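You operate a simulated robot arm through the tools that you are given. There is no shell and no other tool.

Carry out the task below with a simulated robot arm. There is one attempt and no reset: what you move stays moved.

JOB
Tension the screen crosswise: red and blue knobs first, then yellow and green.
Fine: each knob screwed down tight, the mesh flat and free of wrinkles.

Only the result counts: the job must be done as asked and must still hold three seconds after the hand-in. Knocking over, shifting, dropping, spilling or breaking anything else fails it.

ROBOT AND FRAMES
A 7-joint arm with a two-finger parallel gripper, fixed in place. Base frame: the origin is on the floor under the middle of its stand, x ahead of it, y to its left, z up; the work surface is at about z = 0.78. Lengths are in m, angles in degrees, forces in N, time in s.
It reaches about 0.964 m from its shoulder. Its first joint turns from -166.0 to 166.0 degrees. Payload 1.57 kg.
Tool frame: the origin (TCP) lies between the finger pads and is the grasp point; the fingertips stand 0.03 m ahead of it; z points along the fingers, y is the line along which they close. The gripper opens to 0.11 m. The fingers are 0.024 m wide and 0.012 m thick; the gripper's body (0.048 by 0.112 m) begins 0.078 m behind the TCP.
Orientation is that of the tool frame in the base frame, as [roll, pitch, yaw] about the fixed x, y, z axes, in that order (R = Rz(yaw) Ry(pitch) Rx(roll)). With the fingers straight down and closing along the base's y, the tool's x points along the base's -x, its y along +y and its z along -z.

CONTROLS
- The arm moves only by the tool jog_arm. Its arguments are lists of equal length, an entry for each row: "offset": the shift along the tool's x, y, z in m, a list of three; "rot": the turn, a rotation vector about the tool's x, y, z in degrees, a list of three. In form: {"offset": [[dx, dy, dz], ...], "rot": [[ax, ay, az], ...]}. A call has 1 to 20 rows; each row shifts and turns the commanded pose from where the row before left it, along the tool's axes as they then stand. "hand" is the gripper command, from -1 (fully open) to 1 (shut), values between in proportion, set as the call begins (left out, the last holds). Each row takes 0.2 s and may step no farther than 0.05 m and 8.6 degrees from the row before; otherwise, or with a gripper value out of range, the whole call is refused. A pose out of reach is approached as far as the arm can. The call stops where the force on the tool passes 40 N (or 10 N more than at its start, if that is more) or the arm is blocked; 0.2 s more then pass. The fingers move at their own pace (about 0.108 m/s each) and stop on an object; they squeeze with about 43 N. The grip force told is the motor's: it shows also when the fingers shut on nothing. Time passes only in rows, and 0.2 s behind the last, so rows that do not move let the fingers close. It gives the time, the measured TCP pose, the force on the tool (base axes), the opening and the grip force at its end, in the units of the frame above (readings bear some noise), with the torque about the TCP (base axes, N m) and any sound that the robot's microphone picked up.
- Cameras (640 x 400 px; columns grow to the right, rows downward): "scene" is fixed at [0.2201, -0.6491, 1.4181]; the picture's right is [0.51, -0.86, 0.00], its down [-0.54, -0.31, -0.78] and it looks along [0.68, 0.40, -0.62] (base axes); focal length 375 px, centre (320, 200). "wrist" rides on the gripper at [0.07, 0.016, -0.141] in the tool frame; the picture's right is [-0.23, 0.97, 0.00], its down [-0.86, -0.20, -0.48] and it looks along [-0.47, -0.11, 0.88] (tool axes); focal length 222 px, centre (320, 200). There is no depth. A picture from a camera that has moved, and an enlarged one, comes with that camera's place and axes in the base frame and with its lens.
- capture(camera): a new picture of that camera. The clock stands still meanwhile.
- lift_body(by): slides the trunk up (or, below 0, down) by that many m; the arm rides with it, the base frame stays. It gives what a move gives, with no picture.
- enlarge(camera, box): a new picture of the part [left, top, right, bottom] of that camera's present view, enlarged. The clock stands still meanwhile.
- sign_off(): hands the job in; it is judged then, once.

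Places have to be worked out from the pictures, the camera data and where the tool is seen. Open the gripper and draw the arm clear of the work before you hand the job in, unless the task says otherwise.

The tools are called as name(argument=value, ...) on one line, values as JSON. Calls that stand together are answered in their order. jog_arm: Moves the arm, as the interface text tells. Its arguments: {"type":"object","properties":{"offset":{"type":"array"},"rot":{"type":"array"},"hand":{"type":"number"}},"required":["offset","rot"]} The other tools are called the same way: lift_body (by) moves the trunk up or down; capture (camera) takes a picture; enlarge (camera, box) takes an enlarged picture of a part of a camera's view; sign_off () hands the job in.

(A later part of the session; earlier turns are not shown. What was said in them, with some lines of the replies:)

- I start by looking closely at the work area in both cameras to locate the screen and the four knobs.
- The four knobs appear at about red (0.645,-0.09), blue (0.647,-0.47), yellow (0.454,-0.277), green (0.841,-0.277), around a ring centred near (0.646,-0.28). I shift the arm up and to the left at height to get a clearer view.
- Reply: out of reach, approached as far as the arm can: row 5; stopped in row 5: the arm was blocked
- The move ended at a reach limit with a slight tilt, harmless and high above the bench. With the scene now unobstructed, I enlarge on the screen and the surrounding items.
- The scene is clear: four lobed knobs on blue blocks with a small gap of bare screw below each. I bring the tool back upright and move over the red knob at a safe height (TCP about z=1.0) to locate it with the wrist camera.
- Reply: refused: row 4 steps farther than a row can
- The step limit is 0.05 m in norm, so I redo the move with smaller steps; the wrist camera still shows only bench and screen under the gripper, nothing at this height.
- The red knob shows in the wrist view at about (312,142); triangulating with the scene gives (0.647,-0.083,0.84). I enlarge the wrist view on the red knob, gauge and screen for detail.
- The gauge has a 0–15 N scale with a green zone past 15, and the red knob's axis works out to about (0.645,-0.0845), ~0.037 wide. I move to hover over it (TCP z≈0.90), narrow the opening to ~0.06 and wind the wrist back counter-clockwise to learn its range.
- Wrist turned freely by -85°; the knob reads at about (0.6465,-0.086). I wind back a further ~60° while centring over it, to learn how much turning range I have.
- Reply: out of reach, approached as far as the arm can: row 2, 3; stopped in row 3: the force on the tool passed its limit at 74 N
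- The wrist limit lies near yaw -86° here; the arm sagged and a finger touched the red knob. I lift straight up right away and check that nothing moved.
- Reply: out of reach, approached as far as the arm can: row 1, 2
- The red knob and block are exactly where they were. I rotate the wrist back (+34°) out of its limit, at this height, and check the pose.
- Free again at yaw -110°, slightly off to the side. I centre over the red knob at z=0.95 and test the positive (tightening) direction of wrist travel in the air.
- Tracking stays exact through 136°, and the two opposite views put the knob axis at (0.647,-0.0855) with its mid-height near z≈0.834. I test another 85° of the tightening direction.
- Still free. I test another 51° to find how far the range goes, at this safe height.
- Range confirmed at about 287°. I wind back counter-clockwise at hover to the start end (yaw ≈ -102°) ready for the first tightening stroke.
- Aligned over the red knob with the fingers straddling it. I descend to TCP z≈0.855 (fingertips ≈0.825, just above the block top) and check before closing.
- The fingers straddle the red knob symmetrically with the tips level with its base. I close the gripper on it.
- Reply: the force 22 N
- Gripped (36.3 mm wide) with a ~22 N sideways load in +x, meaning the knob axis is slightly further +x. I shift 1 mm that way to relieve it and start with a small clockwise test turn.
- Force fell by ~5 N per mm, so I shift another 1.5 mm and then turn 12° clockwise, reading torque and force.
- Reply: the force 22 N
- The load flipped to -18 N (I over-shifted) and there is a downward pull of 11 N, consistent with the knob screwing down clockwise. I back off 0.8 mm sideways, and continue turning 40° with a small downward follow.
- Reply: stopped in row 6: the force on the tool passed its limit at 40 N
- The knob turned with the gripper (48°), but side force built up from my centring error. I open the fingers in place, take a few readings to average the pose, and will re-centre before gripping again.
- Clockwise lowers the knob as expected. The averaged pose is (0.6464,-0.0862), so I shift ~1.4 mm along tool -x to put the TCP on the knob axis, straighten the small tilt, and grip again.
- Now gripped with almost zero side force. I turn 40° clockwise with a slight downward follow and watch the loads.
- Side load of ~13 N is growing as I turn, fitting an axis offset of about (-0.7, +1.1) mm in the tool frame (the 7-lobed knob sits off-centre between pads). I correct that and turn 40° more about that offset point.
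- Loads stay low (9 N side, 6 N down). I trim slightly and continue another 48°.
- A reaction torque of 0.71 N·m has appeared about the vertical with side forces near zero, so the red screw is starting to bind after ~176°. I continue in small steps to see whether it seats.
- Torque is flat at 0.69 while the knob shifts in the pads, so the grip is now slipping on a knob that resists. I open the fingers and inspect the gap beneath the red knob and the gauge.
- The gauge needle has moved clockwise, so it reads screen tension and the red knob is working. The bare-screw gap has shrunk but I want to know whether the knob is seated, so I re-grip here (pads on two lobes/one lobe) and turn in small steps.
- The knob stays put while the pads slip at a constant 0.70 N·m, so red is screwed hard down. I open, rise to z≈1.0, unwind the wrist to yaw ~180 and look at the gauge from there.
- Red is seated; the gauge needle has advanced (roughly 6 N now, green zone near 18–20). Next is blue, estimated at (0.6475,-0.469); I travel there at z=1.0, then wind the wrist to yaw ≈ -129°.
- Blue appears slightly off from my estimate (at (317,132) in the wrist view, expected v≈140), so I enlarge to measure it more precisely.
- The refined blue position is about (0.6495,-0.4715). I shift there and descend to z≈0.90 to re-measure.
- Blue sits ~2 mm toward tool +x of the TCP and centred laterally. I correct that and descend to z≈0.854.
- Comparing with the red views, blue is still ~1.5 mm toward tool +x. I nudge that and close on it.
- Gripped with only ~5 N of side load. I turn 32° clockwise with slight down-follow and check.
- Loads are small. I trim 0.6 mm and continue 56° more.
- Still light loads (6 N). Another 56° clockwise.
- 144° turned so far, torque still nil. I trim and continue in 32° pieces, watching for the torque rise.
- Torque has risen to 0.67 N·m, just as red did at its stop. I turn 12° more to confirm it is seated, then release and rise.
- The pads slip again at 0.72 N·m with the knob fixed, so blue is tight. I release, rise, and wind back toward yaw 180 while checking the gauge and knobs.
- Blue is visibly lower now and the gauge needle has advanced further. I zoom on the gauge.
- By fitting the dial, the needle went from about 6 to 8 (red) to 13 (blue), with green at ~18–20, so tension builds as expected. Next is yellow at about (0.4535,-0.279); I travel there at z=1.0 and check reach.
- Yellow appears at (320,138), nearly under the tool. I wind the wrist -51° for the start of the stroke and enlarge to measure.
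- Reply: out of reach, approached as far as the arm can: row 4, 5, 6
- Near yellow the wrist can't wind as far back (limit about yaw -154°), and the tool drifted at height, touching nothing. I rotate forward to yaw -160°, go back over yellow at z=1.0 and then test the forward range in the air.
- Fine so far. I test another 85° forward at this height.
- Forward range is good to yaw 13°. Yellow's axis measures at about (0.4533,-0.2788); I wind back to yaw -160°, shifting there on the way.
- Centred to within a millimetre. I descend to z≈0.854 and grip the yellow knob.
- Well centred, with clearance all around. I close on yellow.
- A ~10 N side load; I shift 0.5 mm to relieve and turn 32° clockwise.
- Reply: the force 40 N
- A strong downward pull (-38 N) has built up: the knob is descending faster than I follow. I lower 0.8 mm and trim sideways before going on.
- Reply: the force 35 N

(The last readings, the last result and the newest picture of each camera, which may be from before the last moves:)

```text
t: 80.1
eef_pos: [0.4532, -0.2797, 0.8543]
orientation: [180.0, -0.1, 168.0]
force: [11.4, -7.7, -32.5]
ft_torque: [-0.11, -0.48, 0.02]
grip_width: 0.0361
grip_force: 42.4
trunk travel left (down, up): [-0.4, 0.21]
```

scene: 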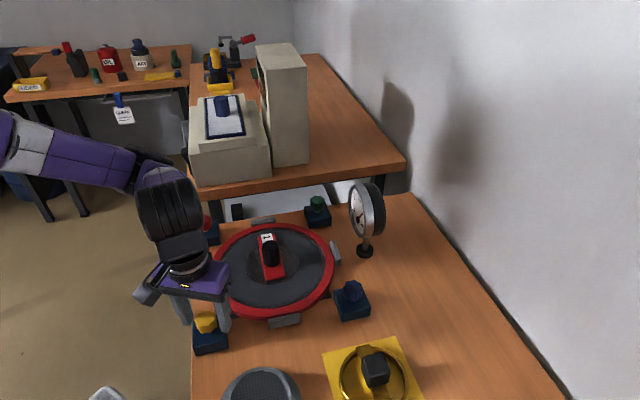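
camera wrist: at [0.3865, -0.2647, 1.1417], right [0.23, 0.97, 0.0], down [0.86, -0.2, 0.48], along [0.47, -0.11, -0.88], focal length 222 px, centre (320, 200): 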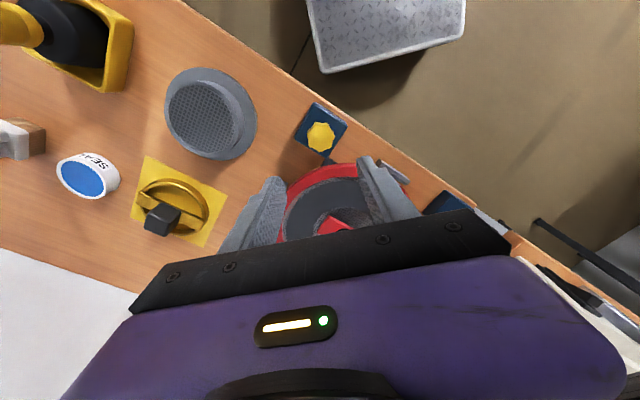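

Lowering 0.8 mm only removed ~6 N. I lower a further 2 mm in small steps to unload it.

jog_arm(offset=[[0, 0, 0.0007], [0, 0, 0.0007], [0, 0, 0.0006]], rot=[[0, 0, 0], [0, 0, 0], [0, 0, 0]])

enlarge(camera="wrist", box=[240, 130, 400, 240])

enlarge(camera="scene", box=[160, 280, 260, 360])

```text
t: 80.9
eef_pos: [0.4541, -0.2777, 0.8524]
orientation: [-179.9, 0.1, 168.0]
force: [15.5, -11.7, 7.0]
ft_torque: [0.21, 0.46, 0.02]
grip_width: 0.0362
grip_force: 43.1
trunk travel left (down, up): [-0.4, 0.21]
```

```text
3.64 times, centred on (320, 185) of wrist
camera zoom: at [0.3888, -0.2486, 0.9945], right [0.42, 0.91, 0.0], down [0.79, -0.37, 0.48], along [0.43, -0.21, -0.88], focal length 808 px, centre (320, 254)
```

zoom: 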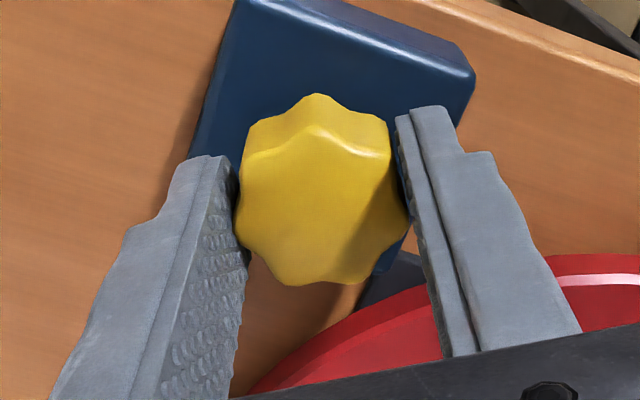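

```text
5.00 times, centred on (210, 320) of scene
camera zoom: at [0.2201, -0.6491, 1.4181], right [0.51, -0.86, 0.0], down [-0.54, -0.31, -0.78], along [0.68, 0.4, -0.62], focal length 1877 px, centre (870, -400)
```

zoom: 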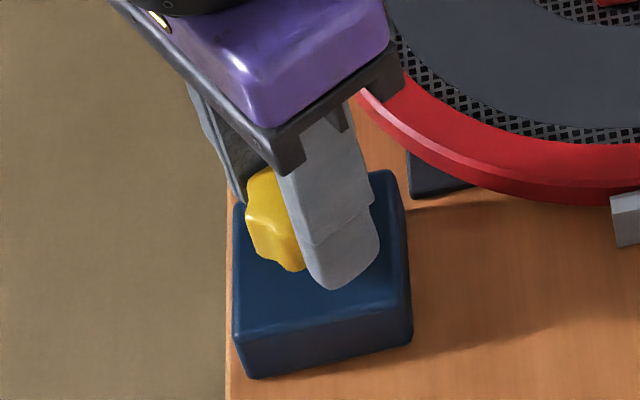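

Vertical load is now fine (+7 N); side load ~19 N indicates ~1 mm offset. I trim by (-0.8,-0.4) mm and turn 24° more with a follow-shift.

jog_arm(offset=[[-0.0008, -0.0004, 0], [-0.00015, -0.0001, 0.0001], [-0.00015, -0.0001, 0.0001], [-0.00015, -0.0001, 0.0001]], rot=[[0, 0, 0], [0, 0, 8], [0, 0, 8], [0, 0, 8]])

```text
t: 81.9
eef_pos: [0.4529, -0.2798, 0.8523]
orientation: [180.0, 0.0, 143.8]
force: [4.5, 0.0, 21.9]
ft_torque: [-0.61, -0.77, 0.01]
grip_width: 0.0361
grip_force: 42.0
trunk travel left (down, up): [-0.4, 0.21]
```

Side load is nearly gone; the upward 22 N suggests I'm now pressing down slightly (tips near the block). I raise 0.8 mm and continue 32°.

jog_arm(offset=[[0, 0, -0.0008], [-0.00012, -0.0001, 0], [-0.00012, -0.0001, 0], [-0.00012, -0.0001, 0], [-0.00012, -0.0001, 0]], rot=[[0, 0, 0], [0, 0, 8], [0, 0, 8], [0, 0, 8], [0, 0, 8]])

```text
t: 83.1
eef_pos: [0.4535, -0.2793, 0.852]
orientation: [-180.0, -0.1, 111.8]
force: [0.7, 10.2, -6.2]
ft_torque: [-0.56, -0.27, 0.03]
grip_width: 0.0362
grip_force: 43.3
trunk travel left (down, up): [-0.4, 0.21]
```

88° turned with light loads. I continue 40° more.

jog_arm(offset=[[0.0004, 0.0002, 0.0002], [-5e-05, -5e-05, 0.0001], [-5e-05, -5e-05, 0.0001], [-5e-05, -5e-05, 0.0001], [-5e-05, -5e-05, 0.0001], [-5e-05, -5e-05, 0.0001]], rot=[[0, 0, 0], [0, 0, 8], [0, 0, 8], [0, 0, 8], [0, 0, 8], [0, 0, 8]])

```text
t: 84.5
eef_pos: [0.4533, -0.2794, 0.8521]
orientation: [-180.0, -0.1, 71.8]
force: [-2.2, 17.4, -2.3]
ft_torque: [-0.45, 0.02, 0.02]
grip_width: 0.0363
grip_force: 42.7
trunk travel left (down, up): [-0.4, 0.21]
```

128° turned. Trim (+0.7,-0.3) mm and continue 32°.

jog_arm(offset=[[0.0007, -0.0003, 0.0001], [0, 0, 0.0001], [0, 0, 0.0001], [0, 0, 0.0001], [0, 0, 0.0001]], rot=[[0, 0, 0], [0, 0, 8], [0, 0, 8], [0, 0, 8], [0, 0, 8]])

```text
t: 85.7
eef_pos: [0.4529, -0.2793, 0.8513]
orientation: [-180.0, -0.1, 39.8]
force: [-5.3, 12.4, -6.3]
ft_torque: [-0.15, -0.16, 0.0]
grip_width: 0.0363
grip_force: 42.9
trunk travel left (down, up): [-0.4, 0.21]
```

160° turned, still no torque. I continue 24° to the tested range end.

jog_arm(offset=[[0.0002, -0.0006, 0.0001], [0, 0, 0.0001], [0, 0, 0.0001], [0, 0, 0.0001]], rot=[[0, 0, 0], [0, 0, 8], [0, 0, 8], [0, 0, 8]])

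enlarge(camera="wrist", box=[240, 130, 400, 240])

```text
t: 86.7
eef_pos: [0.4539, -0.2802, 0.8507]
orientation: [-179.9, 0.0, 16.0]
force: [-4.3, 6.0, -1.6]
ft_torque: [0.02, 0.21, 0.72]
grip_width: 0.036
grip_force: 42.6
trunk travel left (down, up): [-0.4, 0.21]
```

```text
3.64 times, centred on (320, 185) of wrist
camera zoom: at [0.5251, -0.2758, 0.993], right [0.05, -1.0, 0.0], down [-0.88, -0.04, 0.48], along [-0.48, -0.02, -0.88], focal length 808 px, centre (320, 254)
```

zoom: 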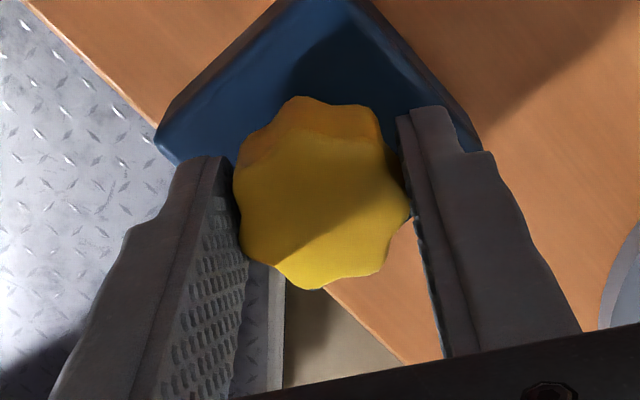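

Torque jumped to 0.72 N·m: yellow has reached its stop with the pads slipping. A further 4° confirms, then I look at the gauge.

jog_arm(offset=[[0, 0, 0]], rot=[[0, 0, 4]])

enlarge(camera="wrist", box=[240, 130, 400, 240])

enlarge(camera="scene", box=[340, 175, 395, 240])

```text
t: 87.1
eef_pos: [0.4538, -0.2797, 0.8503]
orientation: [180.0, 0.0, 12.0]
force: [-4.3, 6.3, 6.1]
ft_torque: [0.25, 0.23, 0.69]
grip_width: 0.0361
grip_force: 42.8
trunk travel left (down, up): [-0.4, 0.21]
```

```text
3.64 times, centred on (320, 185) of wrist
camera zoom: at [0.5252, -0.2807, 0.9928], right [-0.02, -1.0, 0.0], down [-0.88, 0.02, 0.48], along [-0.48, 0.01, -0.88], focal length 808 px, centre (320, 254)
```

zoom: 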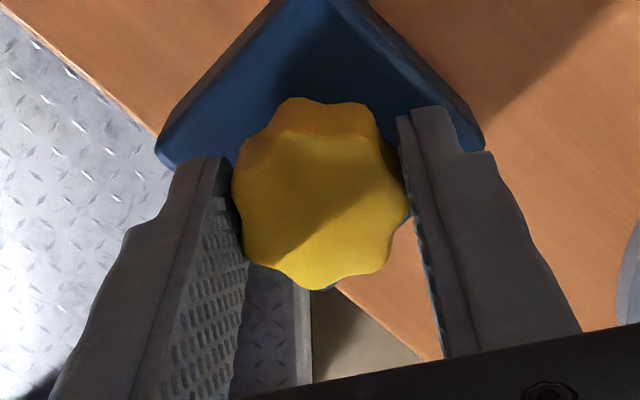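

```text
6.15 times, centred on (368, 208) of scene
camera zoom: at [0.2201, -0.6491, 1.4181], right [0.51, -0.86, 0.0], down [-0.54, -0.31, -0.78], along [0.68, 0.4, -0.62], focal length 2310 px, centre (28, 154)
```

zoom: 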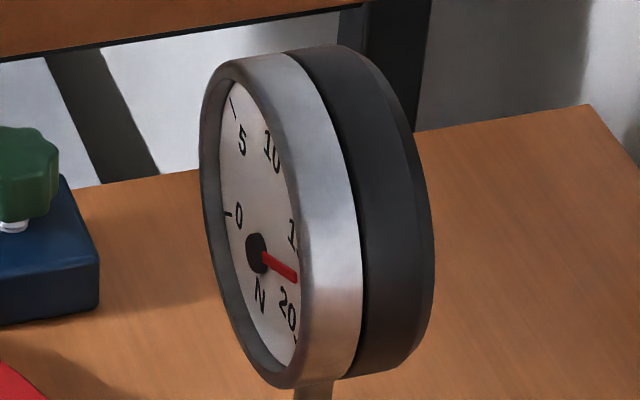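

Yellow is tight and the gauge now points to roughly 15.6 N. I release, rise to z≈1.0 and unwind the wrist to yaw ~180.

jog_arm(offset=[[0, 0, 0], [0, 0, 0], [0, 0, -0.03], [0, 0, -0.04], [0, 0, -0.04], [0, 0, -0.04], [0, 0, 0], [0, 0, 0], [0, 0, 0], [0, 0, 0], [0, 0, 0], [0, 0, 0], [0, 0, 0], [0, 0, 0], [0, 0, 0]], rot=[[0, 0, 0], [0, 0, 0], [0, 0, 0], [0, 0, 0], [0, 0, 0], [0, 0, 0], [0, 0, -8.5], [0, 0, -8.5], [0, 0, -8.5], [0, 0, -8.5], [0, 0, -8.5], [0, 0, -8.5], [0, 0, -8.5], [0, 0, -8.5], [0, 0, -8.5]], hand=-0.1)

jog_arm(offset=[[0, 0, 0], [0, 0, 0], [0, 0, 0], [0, 0, 0], [0, 0, 0], [0, 0, 0], [0, 0, 0], [0, 0, 0], [0, 0, 0], [0, 0, 0], [0, 0, 0]], rot=[[0, 0, -8.5], [0, 0, -8.5], [0, 0, -8.5], [0, 0, -8.5], [0, 0, -8.5], [0, 0, -8.5], [0, 0, -8.5], [0, 0, -8.5], [0, 0, -8.5], [0, 0, -8.5], [0, 0, -6.5]])

capture(camera="scene")

```text
t: 90.3
eef_pos: [0.4533, -0.2779, 1.0002]
orientation: [-180.0, 0.0, 88.6]
force: [0.3, -0.5, -0.8]
ft_torque: [-0.03, 0.0, 0.03]
grip_width: 0.0604
grip_force: 0.0
trunk travel left (down, up): [-0.4, 0.21]
```

```text
t: 92.7
eef_pos: [0.4536, -0.2797, 0.9993]
orientation: [180.0, 0.1, -179.9]
force: [0.2, -0.4, -0.4]
ft_torque: [0.02, 0.03, -0.02]
grip_width: 0.0602
grip_force: 0.2
trunk travel left (down, up): [-0.4, 0.21]
```

```text
taken
```

scene: 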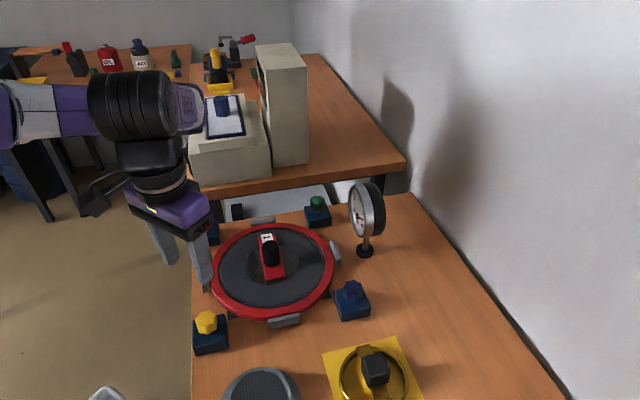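

Now to green at about (0.841,-0.279). I travel along +x at z≈1.02, well above the screen, and check reach and gauge clearance.

jog_arm(offset=[[-0.045, 0, -0.01], [-0.045, 0, -0.01], [-0.048, 0, 0], [-0.048, 0, 0], [-0.048, 0, 0], [-0.048, 0, 0], [-0.048, 0, 0], [-0.048, 0, 0], [-0.0095, 0, 0], [0, 0, 0]], rot=[[0, 0, 0], [0, 0, 0], [0, 0, 0], [0, 0, 0], [0, 0, 0], [0, 0, 0], [0, 0, 0], [0, 0, 0], [0, 0, 0], [0, 0, 0]])

capture(camera="wrist")

capture(camera="scene")

```text
t: 94.9
eef_pos: [0.8413, -0.279, 1.0199]
orientation: [-180.0, -0.1, 180.0]
force: [1.2, -0.1, 0.3]
ft_torque: [0.01, 0.0, 0.0]
grip_width: 0.0603
grip_force: 0.1
trunk travel left (down, up): [-0.4, 0.21]
```

```text
taken
camera wrist: at [0.7712, -0.2627, 1.1617], right [0.23, 0.97, 0.0], down [0.85, -0.2, 0.48], along [0.47, -0.11, -0.88], focal length 222 px, centre (320, 200)
```

wrist: 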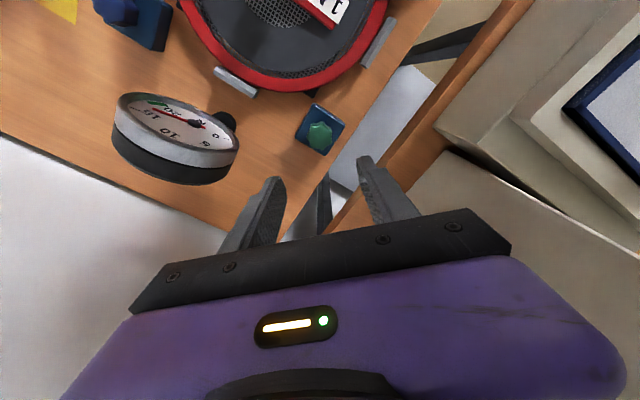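

```text
taken
```

scene: 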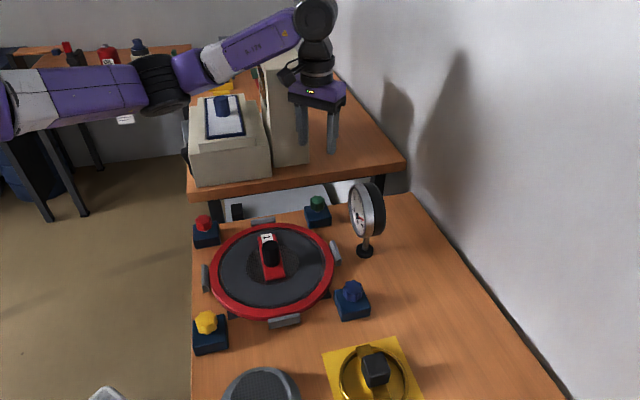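

Reachable, and the gauge face is fully visible here. I enlarge the gauge and the green knob.

enlarge(camera="wrist", box=[105, 80, 245, 190])

enlarge(camera="wrist", box=[280, 95, 360, 165])

enlarge(camera="scene", box=[280, 60, 400, 240])

```text
3.64 times, centred on (175, 135) of wrist
camera zoom: at [0.7712, -0.2627, 1.1617], right [0.23, 0.97, 0.0], down [0.85, -0.2, 0.48], along [0.47, -0.11, -0.88], focal length 808 px, centre (847, 436)
```

zoom: 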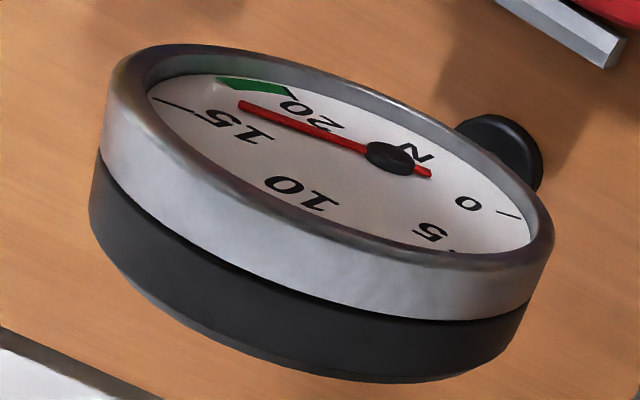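

```text
5.71 times, centred on (320, 130) of wrist
camera zoom: at [0.7712, -0.2627, 1.1617], right [0.23, 0.97, 0.0], down [0.85, -0.2, 0.48], along [0.47, -0.11, -0.88], focal length 1269 px, centre (320, 600)
```

zoom: 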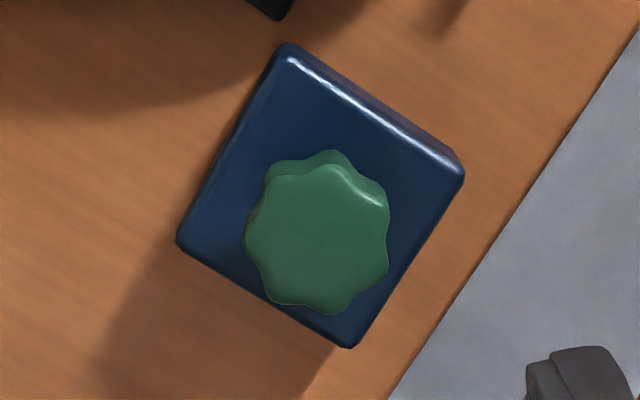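

```text
2.22 times, centred on (340, 150) of scene
camera zoom: at [0.2201, -0.6491, 1.4181], right [0.51, -0.86, 0.0], down [-0.54, -0.31, -0.78], along [0.68, 0.4, -0.62], focal length 834 px, centre (276, 311)
```

zoom: 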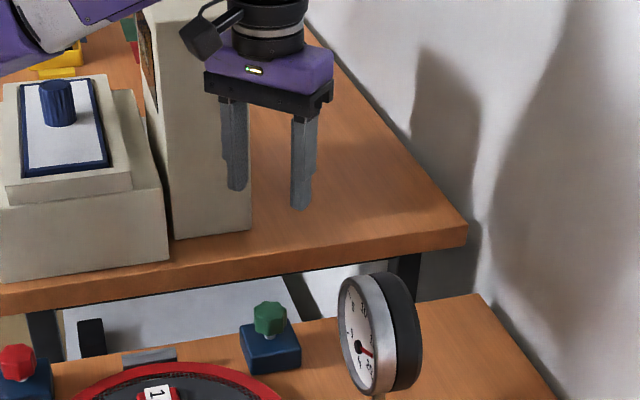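

Needle sits between 15 and 20, just before the green band. The green knob's axis reads about (0.842,-0.280). I wind back 17° and test the forward stroke range at this height.

jog_arm(offset=[[-0.0008, -0.0012, 0], [0, 0, 0], [0, 0, 0]], rot=[[0, 0, -8.5], [0, 0, -8.5], [0, 0, 0]])

jog_arm(offset=[[0, 0, 0], [0, 0, 0], [0, 0, 0], [0, 0, 0], [0, 0, 0], [0, 0, 0], [0, 0, 0], [0, 0, 0], [0, 0, 0], [0, 0, 0], [0, 0, 0]], rot=[[0, 0, 8.5], [0, 0, 8.5], [0, 0, 8.5], [0, 0, 8.5], [0, 0, 8.5], [0, 0, 8.5], [0, 0, 8.5], [0, 0, 8.5], [0, 0, 8.5], [0, 0, 8.5], [0, 0, 8.5]])

jog_arm(offset=[[0, 0, 0], [0, 0, 0], [0, 0, 0], [0, 0, 0], [0, 0, 0], [0, 0, 0], [0, 0, 0], [0, 0, 0], [0, 0, 0], [0, 0, 0], [0, 0, 0]], rot=[[0, 0, 8.5], [0, 0, 8.5], [0, 0, 8.5], [0, 0, 8.5], [0, 0, 8.5], [0, 0, 8.5], [0, 0, 8.5], [0, 0, 8.5], [0, 0, 8.5], [0, 0, 8.5], [0, 0, 8.5]])

enlarge(camera="wrist", box=[280, 95, 360, 165])

```text
t: 95.7
eef_pos: [0.8423, -0.2799, 1.0207]
orientation: [-179.9, 0.0, -163.0]
force: [-0.4, 0.3, -0.4]
ft_torque: [0.03, 0.05, -0.01]
grip_width: 0.0605
grip_force: 0.1
trunk travel left (down, up): [-0.4, 0.21]
```

```text
t: 98.1
eef_pos: [0.843, -0.2795, 1.0216]
orientation: [-180.0, 0.0, 103.4]
force: [-0.1, 1.0, -0.2]
ft_torque: [-0.02, 0.0, 0.03]
grip_width: 0.0605
grip_force: 0.1
trunk travel left (down, up): [-0.4, 0.21]
```

```text
t: 100.5
eef_pos: [0.8413, -0.2802, 1.0216]
orientation: [180.0, 0.0, 10.0]
force: [0.3, 0.3, 0.5]
ft_torque: [0.02, 0.04, -0.02]
grip_width: 0.0605
grip_force: 0.0
trunk travel left (down, up): [-0.4, 0.21]
```

```text
5.71 times, centred on (320, 130) of wrist
camera zoom: at [0.9132, -0.2847, 1.1629], right [-0.06, -1.0, 0.0], down [-0.88, 0.05, 0.48], along [-0.48, 0.03, -0.88], focal length 1269 px, centre (320, 600)
```

zoom: 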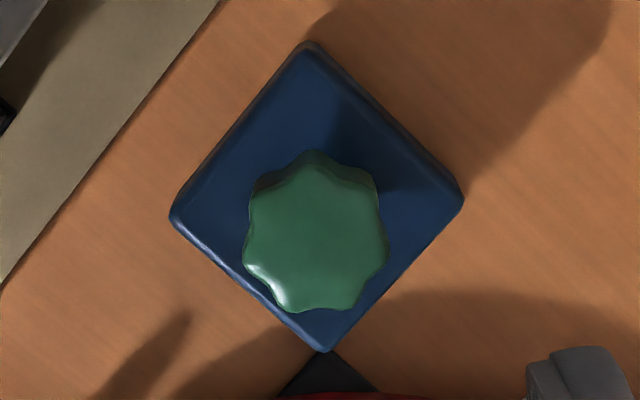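

Forward range is good here too. Averaging the two opposite views cancels the camera bias, so I undo most of the last shift and wind back to yaw -163°.

jog_arm(offset=[[-0.0005, -0.0013, 0], [0, 0, 0], [0, 0, 0], [0, 0, 0], [0, 0, 0], [0, 0, 0], [0, 0, 0], [0, 0, 0], [0, 0, 0], [0, 0, 0], [0, 0, 0]], rot=[[0, 0, -8.5], [0, 0, -8.5], [0, 0, -8.5], [0, 0, -8.5], [0, 0, -8.5], [0, 0, -8.5], [0, 0, -8.5], [0, 0, -8.5], [0, 0, -8.5], [0, 0, -8.5], [0, 0, -8.5]])

jog_arm(offset=[[0, 0, 0], [0, 0, 0], [0, 0, 0], [0, 0, 0], [0, 0, 0], [0, 0, 0], [0, 0, 0], [0, 0, 0], [0, 0, 0], [0, 0, 0], [0, 0, 0]], rot=[[0, 0, -8.5], [0, 0, -8.5], [0, 0, -8.5], [0, 0, -8.5], [0, 0, -8.5], [0, 0, -8.5], [0, 0, -8.5], [0, 0, -8.5], [0, 0, -8.5], [0, 0, -8.5], [0, 0, -8.5]])

jog_arm(offset=[[0, 0, 0.03], [0, 0, 0.03], [0, 0, 0.03], [0, 0, 0.03], [0, 0, 0]], rot=[[0, 0, 0], [0, 0, 0], [0, 0, 0], [0, 0, 0], [0, 0, 0]])

enlarge(camera="wrist", box=[240, 110, 400, 220])

enlarge(camera="scene", box=[270, 120, 400, 240])

```text
t: 102.9
eef_pos: [0.8405, -0.2801, 1.0205]
orientation: [179.9, 0.0, 103.8]
force: [0.0, -0.3, -0.2]
ft_torque: [0.0, -0.03, 0.01]
grip_width: 0.0603
grip_force: 0.1
trunk travel left (down, up): [-0.4, 0.21]
```

```text
t: 105.3
eef_pos: [0.8399, -0.2788, 1.0206]
orientation: [-180.0, 0.0, -162.8]
force: [-0.6, -0.4, 0.2]
ft_torque: [0.02, 0.01, 0.02]
grip_width: 0.0603
grip_force: 0.0
trunk travel left (down, up): [-0.4, 0.21]
```

```text
t: 106.5
eef_pos: [0.8413, -0.2781, 0.9045]
orientation: [-180.0, -0.1, -163.0]
force: [0.2, 0.1, -0.4]
ft_torque: [0.02, 0.0, -0.04]
grip_width: 0.0605
grip_force: 0.0
trunk travel left (down, up): [-0.4, 0.21]
```

```text
3.64 times, centred on (320, 165) of wrist
camera zoom: at [0.7691, -0.2831, 1.0445], right [-0.07, 1.0, 0.0], down [0.88, 0.06, 0.48], along [0.48, 0.03, -0.88], focal length 808 px, centre (320, 327)
```

zoom: 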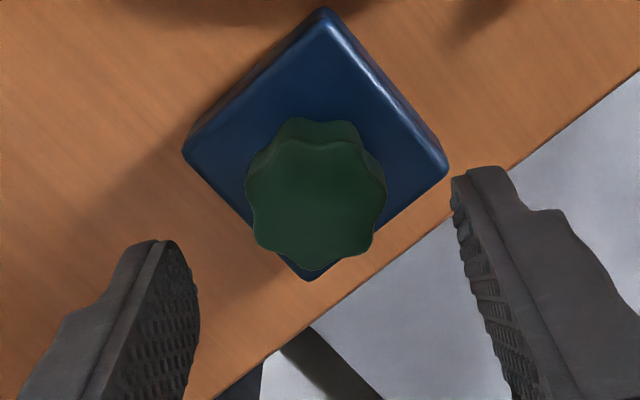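

```text
3.33 times, centred on (335, 180) of scene
camera zoom: at [0.2201, -0.6491, 1.4181], right [0.51, -0.86, 0.0], down [-0.54, -0.31, -0.78], along [0.68, 0.4, -0.62], focal length 1251 px, centre (270, 267)
```

zoom: 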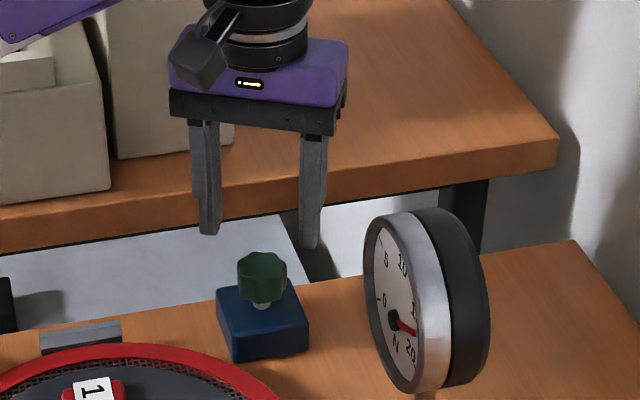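

Centred over green, with good gauge clearance. I descend to z≈0.8535 and check.

jog_arm(offset=[[0, 0, 0.025], [0, 0, 0.015], [0, 0, 0.0085], [0, 0, 0]], rot=[[0, 0, 0], [0, 0, 0], [0, 0, 0], [0, 0, 0]])

enlarge(camera="wrist", box=[240, 130, 400, 240])

enlarge(camera="scene", box=[270, 120, 400, 240])

```text
t: 107.5
eef_pos: [0.8412, -0.2796, 0.8525]
orientation: [180.0, 0.0, -163.1]
force: [0.0, 0.3, 0.6]
ft_torque: [0.02, -0.03, 0.01]
grip_width: 0.0605
grip_force: 0.1
trunk travel left (down, up): [-0.4, 0.21]
```

```text
3.64 times, centred on (320, 185) of wrist
camera zoom: at [0.7687, -0.2845, 0.9948], right [-0.07, 1.0, 0.0], down [0.88, 0.06, 0.48], along [0.48, 0.03, -0.88], focal length 808 px, centre (320, 254)
```

zoom: 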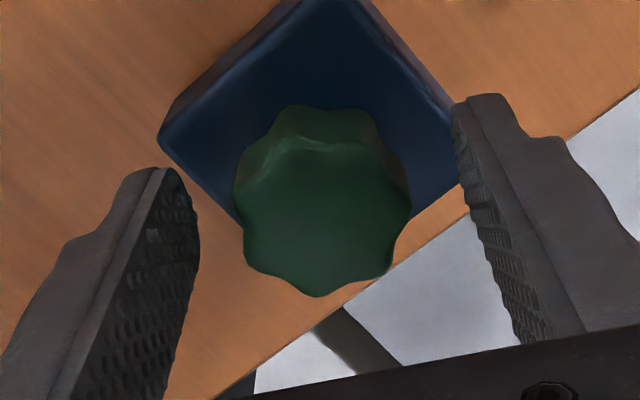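

```text
3.33 times, centred on (335, 180) of scene
camera zoom: at [0.2201, -0.6491, 1.4181], right [0.51, -0.86, 0.0], down [-0.54, -0.31, -0.78], along [0.68, 0.4, -0.62], focal length 1251 px, centre (270, 267)
```

zoom: 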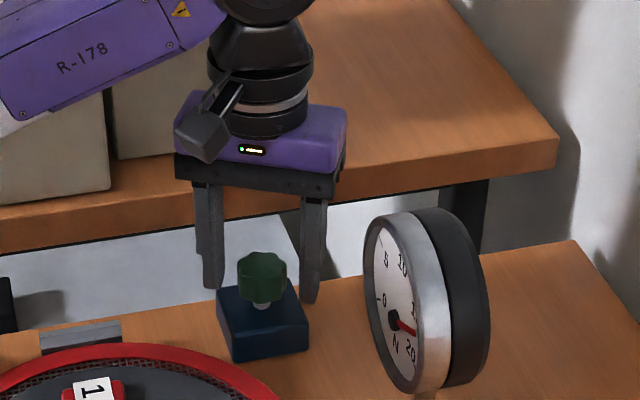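

Aligned and reachable. I close on green.

jog_arm(offset=[[0, 0, 0], [0, 0, 0], [0, 0, 0]], rot=[[0, 0, 0], [0, 0, 0], [0, 0, 0]], hand=1)

```text
t: 108.3
eef_pos: [0.8396, -0.2798, 0.8524]
orientation: [-180.0, -0.1, -163.0]
force: [0.5, -0.2, -1.1]
ft_torque: [0.0, -0.09, 0.04]
grip_width: 0.036
grip_force: 42.5
trunk travel left (down, up): [-0.4, 0.21]
```

Gripped with no side load at all. I turn 32° clockwise and check.

jog_arm(offset=[[0, 0, 0.0001], [0, 0, 0.0001], [0, 0, 0.0001], [0, 0, 0.0001]], rot=[[0, 0, 8], [0, 0, 8], [0, 0, 8], [0, 0, 8]])

```text
t: 109.3
eef_pos: [0.8397, -0.2789, 0.8516]
orientation: [179.9, -0.1, 164.9]
force: [-5.1, 3.2, 1.8]
ft_torque: [0.14, 0.41, 0.01]
grip_width: 0.0361
grip_force: 42.4
trunk travel left (down, up): [-0.4, 0.21]
```

Very light loads. I continue 48° with a tiny trim.

jog_arm(offset=[[0.0002, 0.0001, 0.0001], [7e-05, 5e-05, 0.0001], [7e-05, 5e-05, 0.0001], [7e-05, 5e-05, 0.0001], [7e-05, 5e-05, 0.0001], [7e-05, 5e-05, 0.0001], [7e-05, 5e-05, 0.0001]], rot=[[0, 0, 0], [0, 0, 8], [0, 0, 8], [0, 0, 8], [0, 0, 8], [0, 0, 8], [0, 0, 8]])

```text
t: 110.9
eef_pos: [0.8401, -0.2784, 0.852]
orientation: [179.9, 0.0, 116.9]
force: [-2.5, 3.6, 2.9]
ft_torque: [0.18, 0.3, 0.0]
grip_width: 0.036
grip_force: 42.6
trunk travel left (down, up): [-0.4, 0.21]
```

80° done smoothly. Another 48°.

jog_arm(offset=[[0.0001, 0, 0.0001], [7e-05, 5e-05, 0.0001], [7e-05, 5e-05, 0.0001], [7e-05, 5e-05, 0.0001], [7e-05, 5e-05, 0.0001], [7e-05, 5e-05, 0.0001], [7e-05, 5e-05, 0.0001]], rot=[[0, 0, 0], [0, 0, 8], [0, 0, 8], [0, 0, 8], [0, 0, 8], [0, 0, 8], [0, 0, 8]])

```text
t: 112.5
eef_pos: [0.8404, -0.2773, 0.8511]
orientation: [179.9, 0.2, 68.7]
force: [4.5, -10.8, 1.9]
ft_torque: [-0.89, 0.39, 0.0]
grip_width: 0.0361
grip_force: 42.7
trunk travel left (down, up): [-0.4, 0.21]
```

128° done. I trim and continue 32°.

jog_arm(offset=[[-0.0004, 0.0004, 0.0001], [4e-05, 4e-05, 0.0001], [4e-05, 4e-05, 0.0001], [4e-05, 4e-05, 0.0001], [4e-05, 4e-05, 0.0001]], rot=[[0, 0, 0], [0, 0, 8], [0, 0, 8], [0, 0, 8], [0, 0, 8]])

```text
t: 113.7
eef_pos: [0.8413, -0.2787, 0.8507]
orientation: [179.9, -0.1, 36.9]
force: [12.4, -20.2, 7.0]
ft_torque: [-0.52, 0.81, 0.03]
grip_width: 0.0359
grip_force: 42.8
trunk travel left (down, up): [-0.4, 0.21]
```

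160° turned; side load 24 N now, so I trim 1 mm along tool y and continue 24°.

jog_arm(offset=[[-0.0001, 0.001, 0], [0, 5e-05, 0], [0, 5e-05, 0], [0, 5e-05, 0]], rot=[[0, 0, 0], [0, 0, 8], [0, 0, 8], [0, 0, 8]])

enlarge(camera="scene", box=[340, 175, 395, 240])

```text
t: 114.7
eef_pos: [0.8412, -0.2789, 0.8492]
orientation: [180.0, -0.1, 12.8]
force: [7.7, -14.7, 6.6]
ft_torque: [-0.07, -0.93, 0.07]
grip_width: 0.0361
grip_force: 42.9
trunk travel left (down, up): [-0.4, 0.21]
```

```text
6.15 times, centred on (368, 208) of scene
camera zoom: at [0.2201, -0.6491, 1.4181], right [0.51, -0.86, 0.0], down [-0.54, -0.31, -0.78], along [0.68, 0.4, -0.62], focal length 2310 px, centre (28, 154)
```

zoom: 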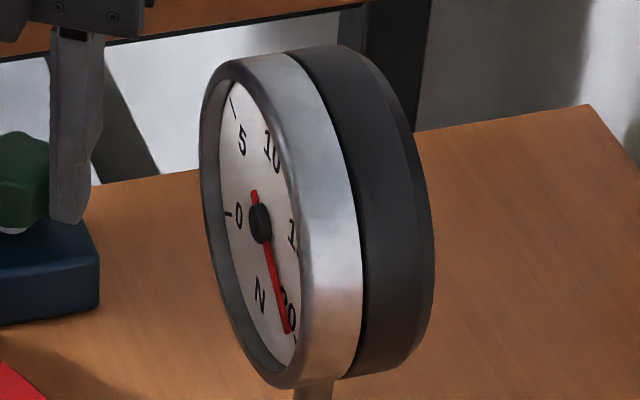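

The needle has swung to the end of the green band near 20, but green's torque is still nil (0.07), so it isn't seated yet. I continue in 8° steps, well within the wrist range found at red.

jog_arm(offset=[[0.0, 0.0006, -0.0002], [0, 0, 0]], rot=[[0, 0, 0], [0, 0, 8]])

enlarge(camera="wrist", box=[240, 130, 400, 240])

enlarge(camera="scene", box=[340, 175, 395, 240])

```text
t: 115.3
eef_pos: [0.8406, -0.2794, 0.8502]
orientation: [-179.9, 0.0, 5.0]
force: [5.0, -7.9, 4.2]
ft_torque: [-0.38, -0.37, 0.69]
grip_width: 0.0362
grip_force: 42.9
trunk travel left (down, up): [-0.4, 0.21]
```

```text
3.64 times, centred on (320, 185) of wrist
camera zoom: at [0.9133, -0.2896, 0.9914], right [-0.14, -0.99, 0.0], down [-0.87, 0.12, 0.48], along [-0.47, 0.07, -0.88], focal length 808 px, centre (320, 254)
```

zoom: 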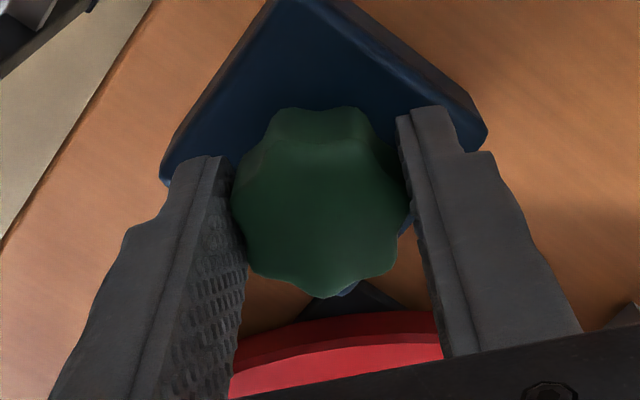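

```text
6.15 times, centred on (368, 208) of scene
camera zoom: at [0.2201, -0.6491, 1.4181], right [0.51, -0.86, 0.0], down [-0.54, -0.31, -0.78], along [0.68, 0.4, -0.62], focal length 2310 px, centre (28, 154)
```

zoom: 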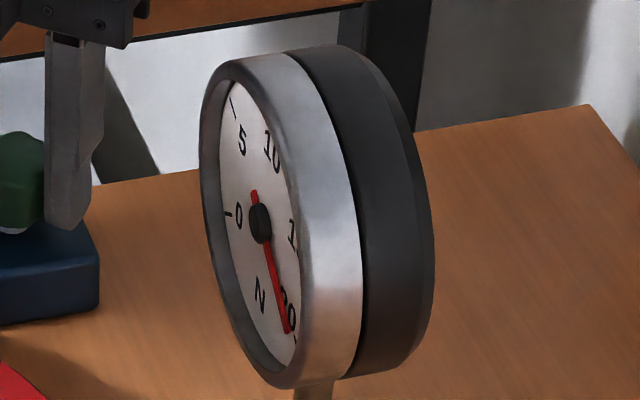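

Torque is now 0.69 N·m: green has reached its stop. I confirm with 5° more, then release and rise straight up.

jog_arm(offset=[[0, 0, 0]], rot=[[0, 0, 5]])

enlarge(camera="wrist", box=[240, 130, 400, 240])

```text
t: 115.7
eef_pos: [0.8409, -0.2794, 0.8497]
orientation: [-179.9, 0.1, 0.0]
force: [3.1, -5.7, 2.5]
ft_torque: [-0.17, -0.01, 0.74]
grip_width: 0.0366
grip_force: 43.2
trunk travel left (down, up): [-0.4, 0.21]
```

```text
3.64 times, centred on (320, 185) of wrist
camera zoom: at [0.9118, -0.2958, 0.9911], right [-0.23, -0.97, 0.0], down [-0.85, 0.2, 0.48], along [-0.47, 0.11, -0.88], focal length 808 px, centre (320, 254)
```

zoom: 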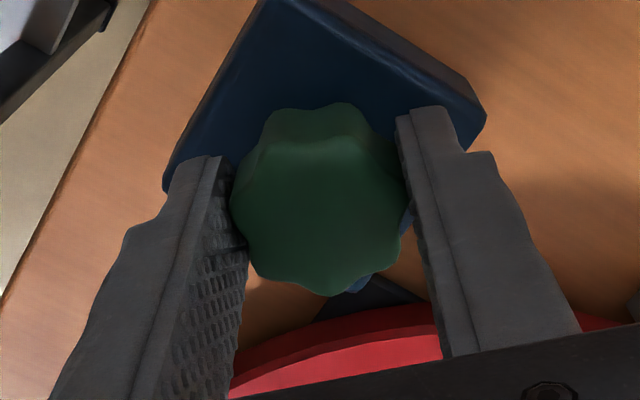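

The knob stays while the pads slip at 0.74 N·m: green is tight. I release, rise to z≈1.02, and unwind to yaw 180 to read the gauge from there.

jog_arm(offset=[[0, 0, 0], [0, 0, 0], [0, 0, -0.03], [0, 0, -0.045], [0, 0, -0.045], [0, 0, -0.045], [0, 0, 0], [0, 0, 0], [0, 0, 0], [0, 0, 0], [0, 0, 0], [0, 0, 0], [0, 0, 0], [0, 0, 0], [0, 0, 0], [0, 0, 0]], rot=[[0, 0, 0], [0, 0, 0], [0, 0, 0], [0, 0, 0], [0, 0, 0], [0, 0, 0], [0, 0, -8.5], [0, 0, -8.5], [0, 0, -8.5], [0, 0, -8.5], [0, 0, -8.5], [0, 0, -8.5], [0, 0, -8.5], [0, 0, -8.5], [0, 0, -8.5], [0, 0, -8.5]], hand=-0.1)

jog_arm(offset=[[0, 0, 0], [0, 0, 0], [0, 0, 0], [0, 0, 0], [0, 0, 0], [0, 0, 0], [0, 0, 0], [0, 0, 0], [0, 0, 0], [0, 0, 0], [0, 0, 0]], rot=[[0, 0, -8.5], [0, 0, -8.5], [0, 0, -8.5], [0, 0, -8.5], [0, 0, -8.5], [0, 0, -8.5], [0, 0, -8.5], [0, 0, -8.5], [0, 0, -8.5], [0, 0, -8.5], [0, 0, -8.5]])

enlarge(camera="wrist", box=[105, 80, 245, 190])

capture(camera="wrist")

enlarge(camera="scene", box=[185, 190, 385, 350])

```text
t: 119.1
eef_pos: [0.8411, -0.2801, 1.0151]
orientation: [179.9, 0.1, 85.1]
force: [-0.7, 0.1, 0.3]
ft_torque: [-0.01, 0.02, 0.01]
grip_width: 0.0606
grip_force: 0.0
trunk travel left (down, up): [-0.4, 0.21]
```

```text
t: 121.5
eef_pos: [0.8423, -0.2795, 1.0145]
orientation: [-179.9, 0.0, 178.6]
force: [-0.5, -0.1, 0.0]
ft_torque: [0.0, -0.02, -0.04]
grip_width: 0.0605
grip_force: 0.0
trunk travel left (down, up): [-0.4, 0.21]
```

```text
3.64 times, centred on (175, 135) of wrist
camera zoom: at [0.7728, -0.2618, 1.1569], right [0.25, 0.97, 0.0], down [0.85, -0.22, 0.48], along [0.46, -0.12, -0.88], focal length 808 px, centre (847, 436)
```

zoom: 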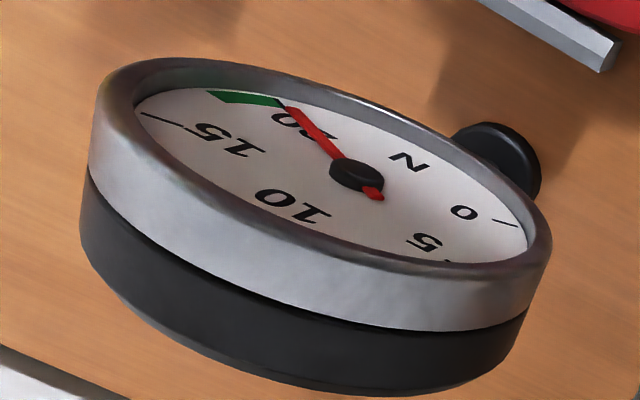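

```text
taken
camera wrist: at [0.7728, -0.2618, 1.1569], right [0.25, 0.97, 0.0], down [0.85, -0.22, 0.48], along [0.46, -0.12, -0.88], focal length 222 px, centre (320, 200)
```

wrist: 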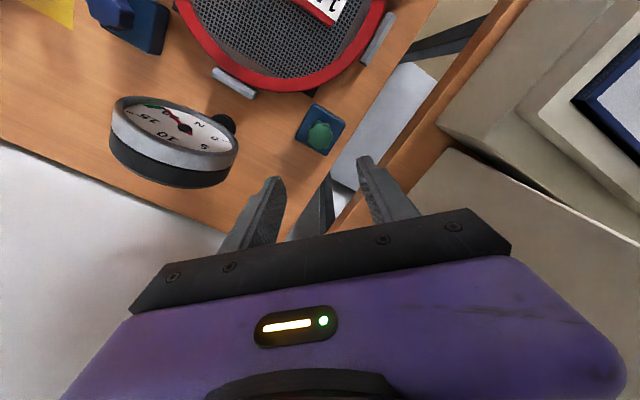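

```text
2.50 times, centred on (285, 270) of scene
camera zoom: at [0.2201, -0.6491, 1.4181], right [0.51, -0.86, 0.0], down [-0.54, -0.31, -0.78], along [0.68, 0.4, -0.62], focal length 938 px, centre (408, 25)
```

zoom: 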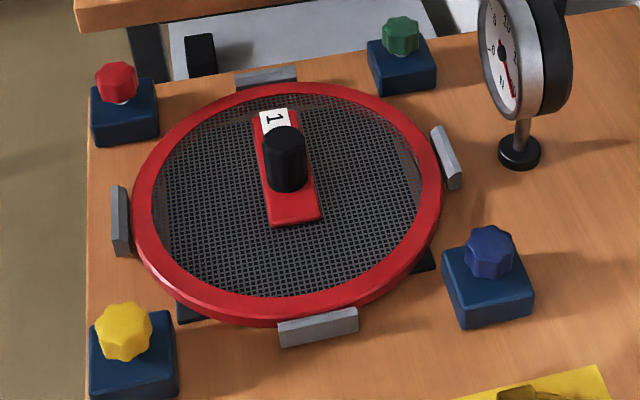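

The grey wrinkle band has vanished and the whole mesh now shows flat, with the needle at the 20 end of the green band. I zoom in on the mesh and all knobs.

enlarge(camera="scene", box=[230, 215, 300, 265])

enlarge(camera="scene", box=[205, 250, 305, 320])

enlarge(camera="scene", box=[275, 215, 345, 310])

enlarge(camera="wrist", box=[110, 85, 220, 155])

```text
8.00 times, centred on (265, 240) of scene
camera zoom: at [0.2201, -0.6491, 1.4181], right [0.51, -0.86, 0.0], down [-0.54, -0.31, -0.78], along [0.68, 0.4, -0.62], focal length 3002 px, centre (760, -120)
```

zoom: 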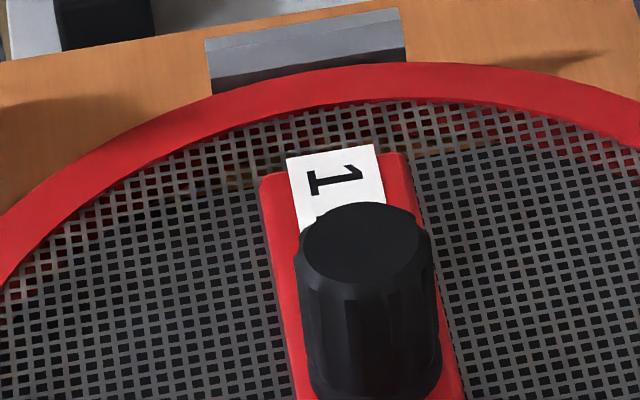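

```text
5.71 times, centred on (255, 285) of scene
camera zoom: at [0.2201, -0.6491, 1.4181], right [0.51, -0.86, 0.0], down [-0.54, -0.31, -0.78], along [0.68, 0.4, -0.62], focal length 2145 px, centre (691, -286)
```

zoom: 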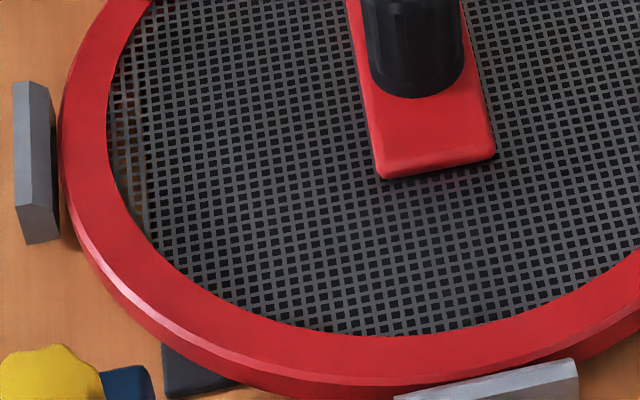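

```text
4.21 times, centred on (310, 262) of scene
camera zoom: at [0.2201, -0.6491, 1.4181], right [0.51, -0.86, 0.0], down [-0.54, -0.31, -0.78], along [0.68, 0.4, -0.62], focal length 1580 px, centre (362, -63)
```

zoom: 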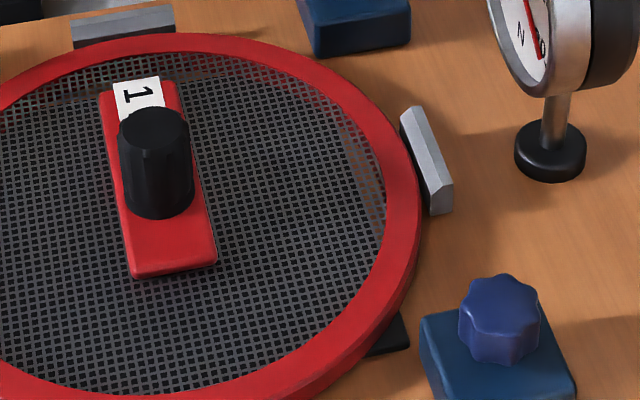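

```text
5.71 times, centred on (165, 120) of wrist
camera zoom: at [0.7728, -0.2618, 1.1569], right [0.25, 0.97, 0.0], down [0.85, -0.22, 0.48], along [0.46, -0.12, -0.88], focal length 1269 px, centre (1206, 657)
```

zoom: 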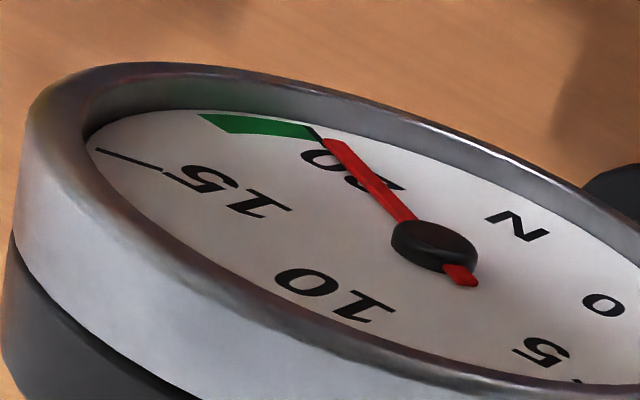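

The mesh grid is flat everywhere, the needle rests on the 20 mark at the end of the green band, and all four knobs hit their stops in order. I rise well clear and withdraw toward the start pose, then open the gripper fully.

jog_arm(offset=[[0, 0, -0.04], [0, 0, -0.04], [0, 0, -0.04], [0.045, 0, 0], [0.045, 0, 0], [0.045, 0, 0], [0.045, 0, 0], [0.045, 0, 0], [0.045, 0, 0], [0.045, -0.02, 0], [0.03, -0.035, 0], [0.02, -0.035, 0], [0, 0, 0]], rot=[[0, 0, 0], [0, 0, 0], [0, 0, 0], [0, 0, 0], [0, 0, 0], [0, 0, 0], [0, 0, 0], [0, 0, 0], [0, 0, 0], [0, 0, 0], [0, 0, 0], [0, 0, 0], [0, 0, 0]])

jog_arm(offset=[[0, 0, 0], [0, 0, 0], [0, 0, 0], [0, 0, 0], [0, 0, 0]], rot=[[0, 0, 0], [0, 0, 0], [0, 0, 0], [0, 0, 0], [0, 0, 0]], hand=-1)

capture(camera="scene")

enlarge(camera="scene", box=[185, 170, 395, 330])

enlarge(camera="scene", box=[340, 175, 395, 240])

```text
t: 124.3
eef_pos: [0.4744, -0.3591, 1.135]
orientation: [-180.0, 0.0, 178.5]
force: [-0.3, -0.4, 0.2]
ft_torque: [0.0, 0.01, 0.0]
grip_width: 0.0602
grip_force: 0.0
trunk travel left (down, up): [-0.4, 0.21]
```

```text
t: 125.5
eef_pos: [0.4761, -0.361, 1.135]
orientation: [-180.0, 0.0, 178.5]
force: [0.0, 0.3, 0.4]
ft_torque: [-0.02, 0.04, 0.02]
grip_width: 0.1101
grip_force: 0.0
trunk travel left (down, up): [-0.4, 0.21]
```

```text
taken
```

scene: 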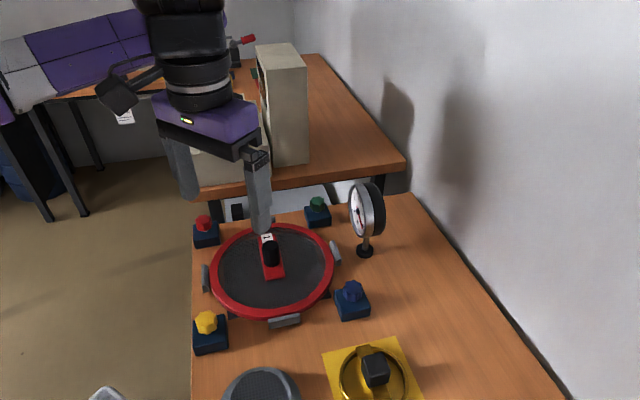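

```text
2.50 times, centred on (290, 250) of scene
camera zoom: at [0.2201, -0.6491, 1.4181], right [0.51, -0.86, 0.0], down [-0.54, -0.31, -0.78], along [0.68, 0.4, -0.62], focal length 938 px, centre (395, 75)
```

zoom: 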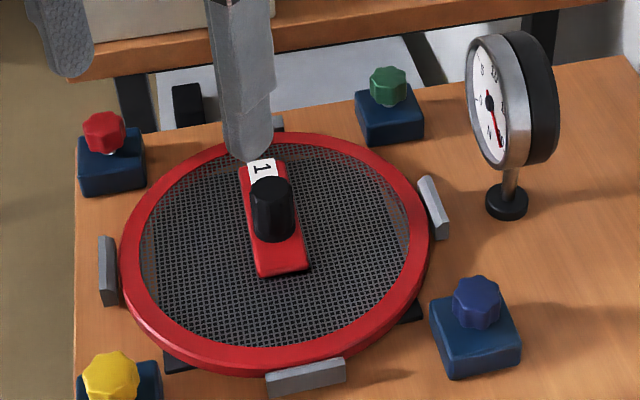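

```text
6.15 times, centred on (368, 208) of scene
camera zoom: at [0.2201, -0.6491, 1.4181], right [0.51, -0.86, 0.0], down [-0.54, -0.31, -0.78], along [0.68, 0.4, -0.62], focal length 2310 px, centre (28, 154)
```

zoom: 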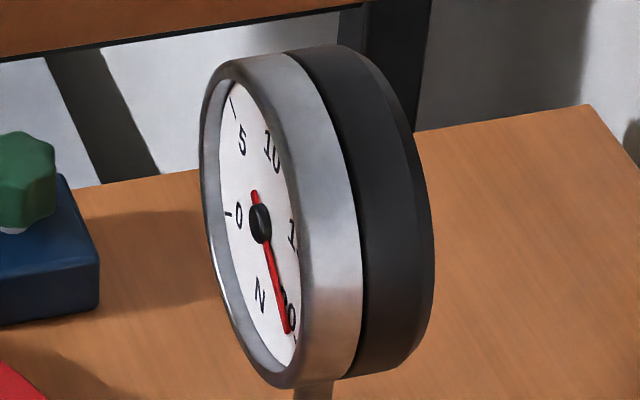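

The arm is clear with the gripper open. The gauge holds steady at 20, the mesh is flat, and the knobs, plate and fixtures are all in place. I hand the job in.

sign_off()

```text
The job is handed in.
```

The screen is tensioned crosswise and I've handed the job in: red first, then blue, yellow and green.

- **Knobs:** I turned each one clockwise until it stopped. At the stop the gripper slipped on the knob at about 0.7 N·m, which is the most torque this grip can apply. A little bare screw still shows under the red knob, but a fresh grip turned it no further.
- **Mesh:** the grey area that covered part of the mesh at the start is gone. The whole grid looks flat, with no wrinkles in the close-up pictures.
- **Tension gauge:** the needle sits on the 20 mark, at the very top of the green band. It held there for the last 10 seconds before hand-in.
- **Contact with the work:** early on, a wrist limit made a finger bump the red knob with 74 N. Pictures taken right after showed the knob and its block hadn't moved. Nothing else was disturbed, and the arm is clear with the gripper open.
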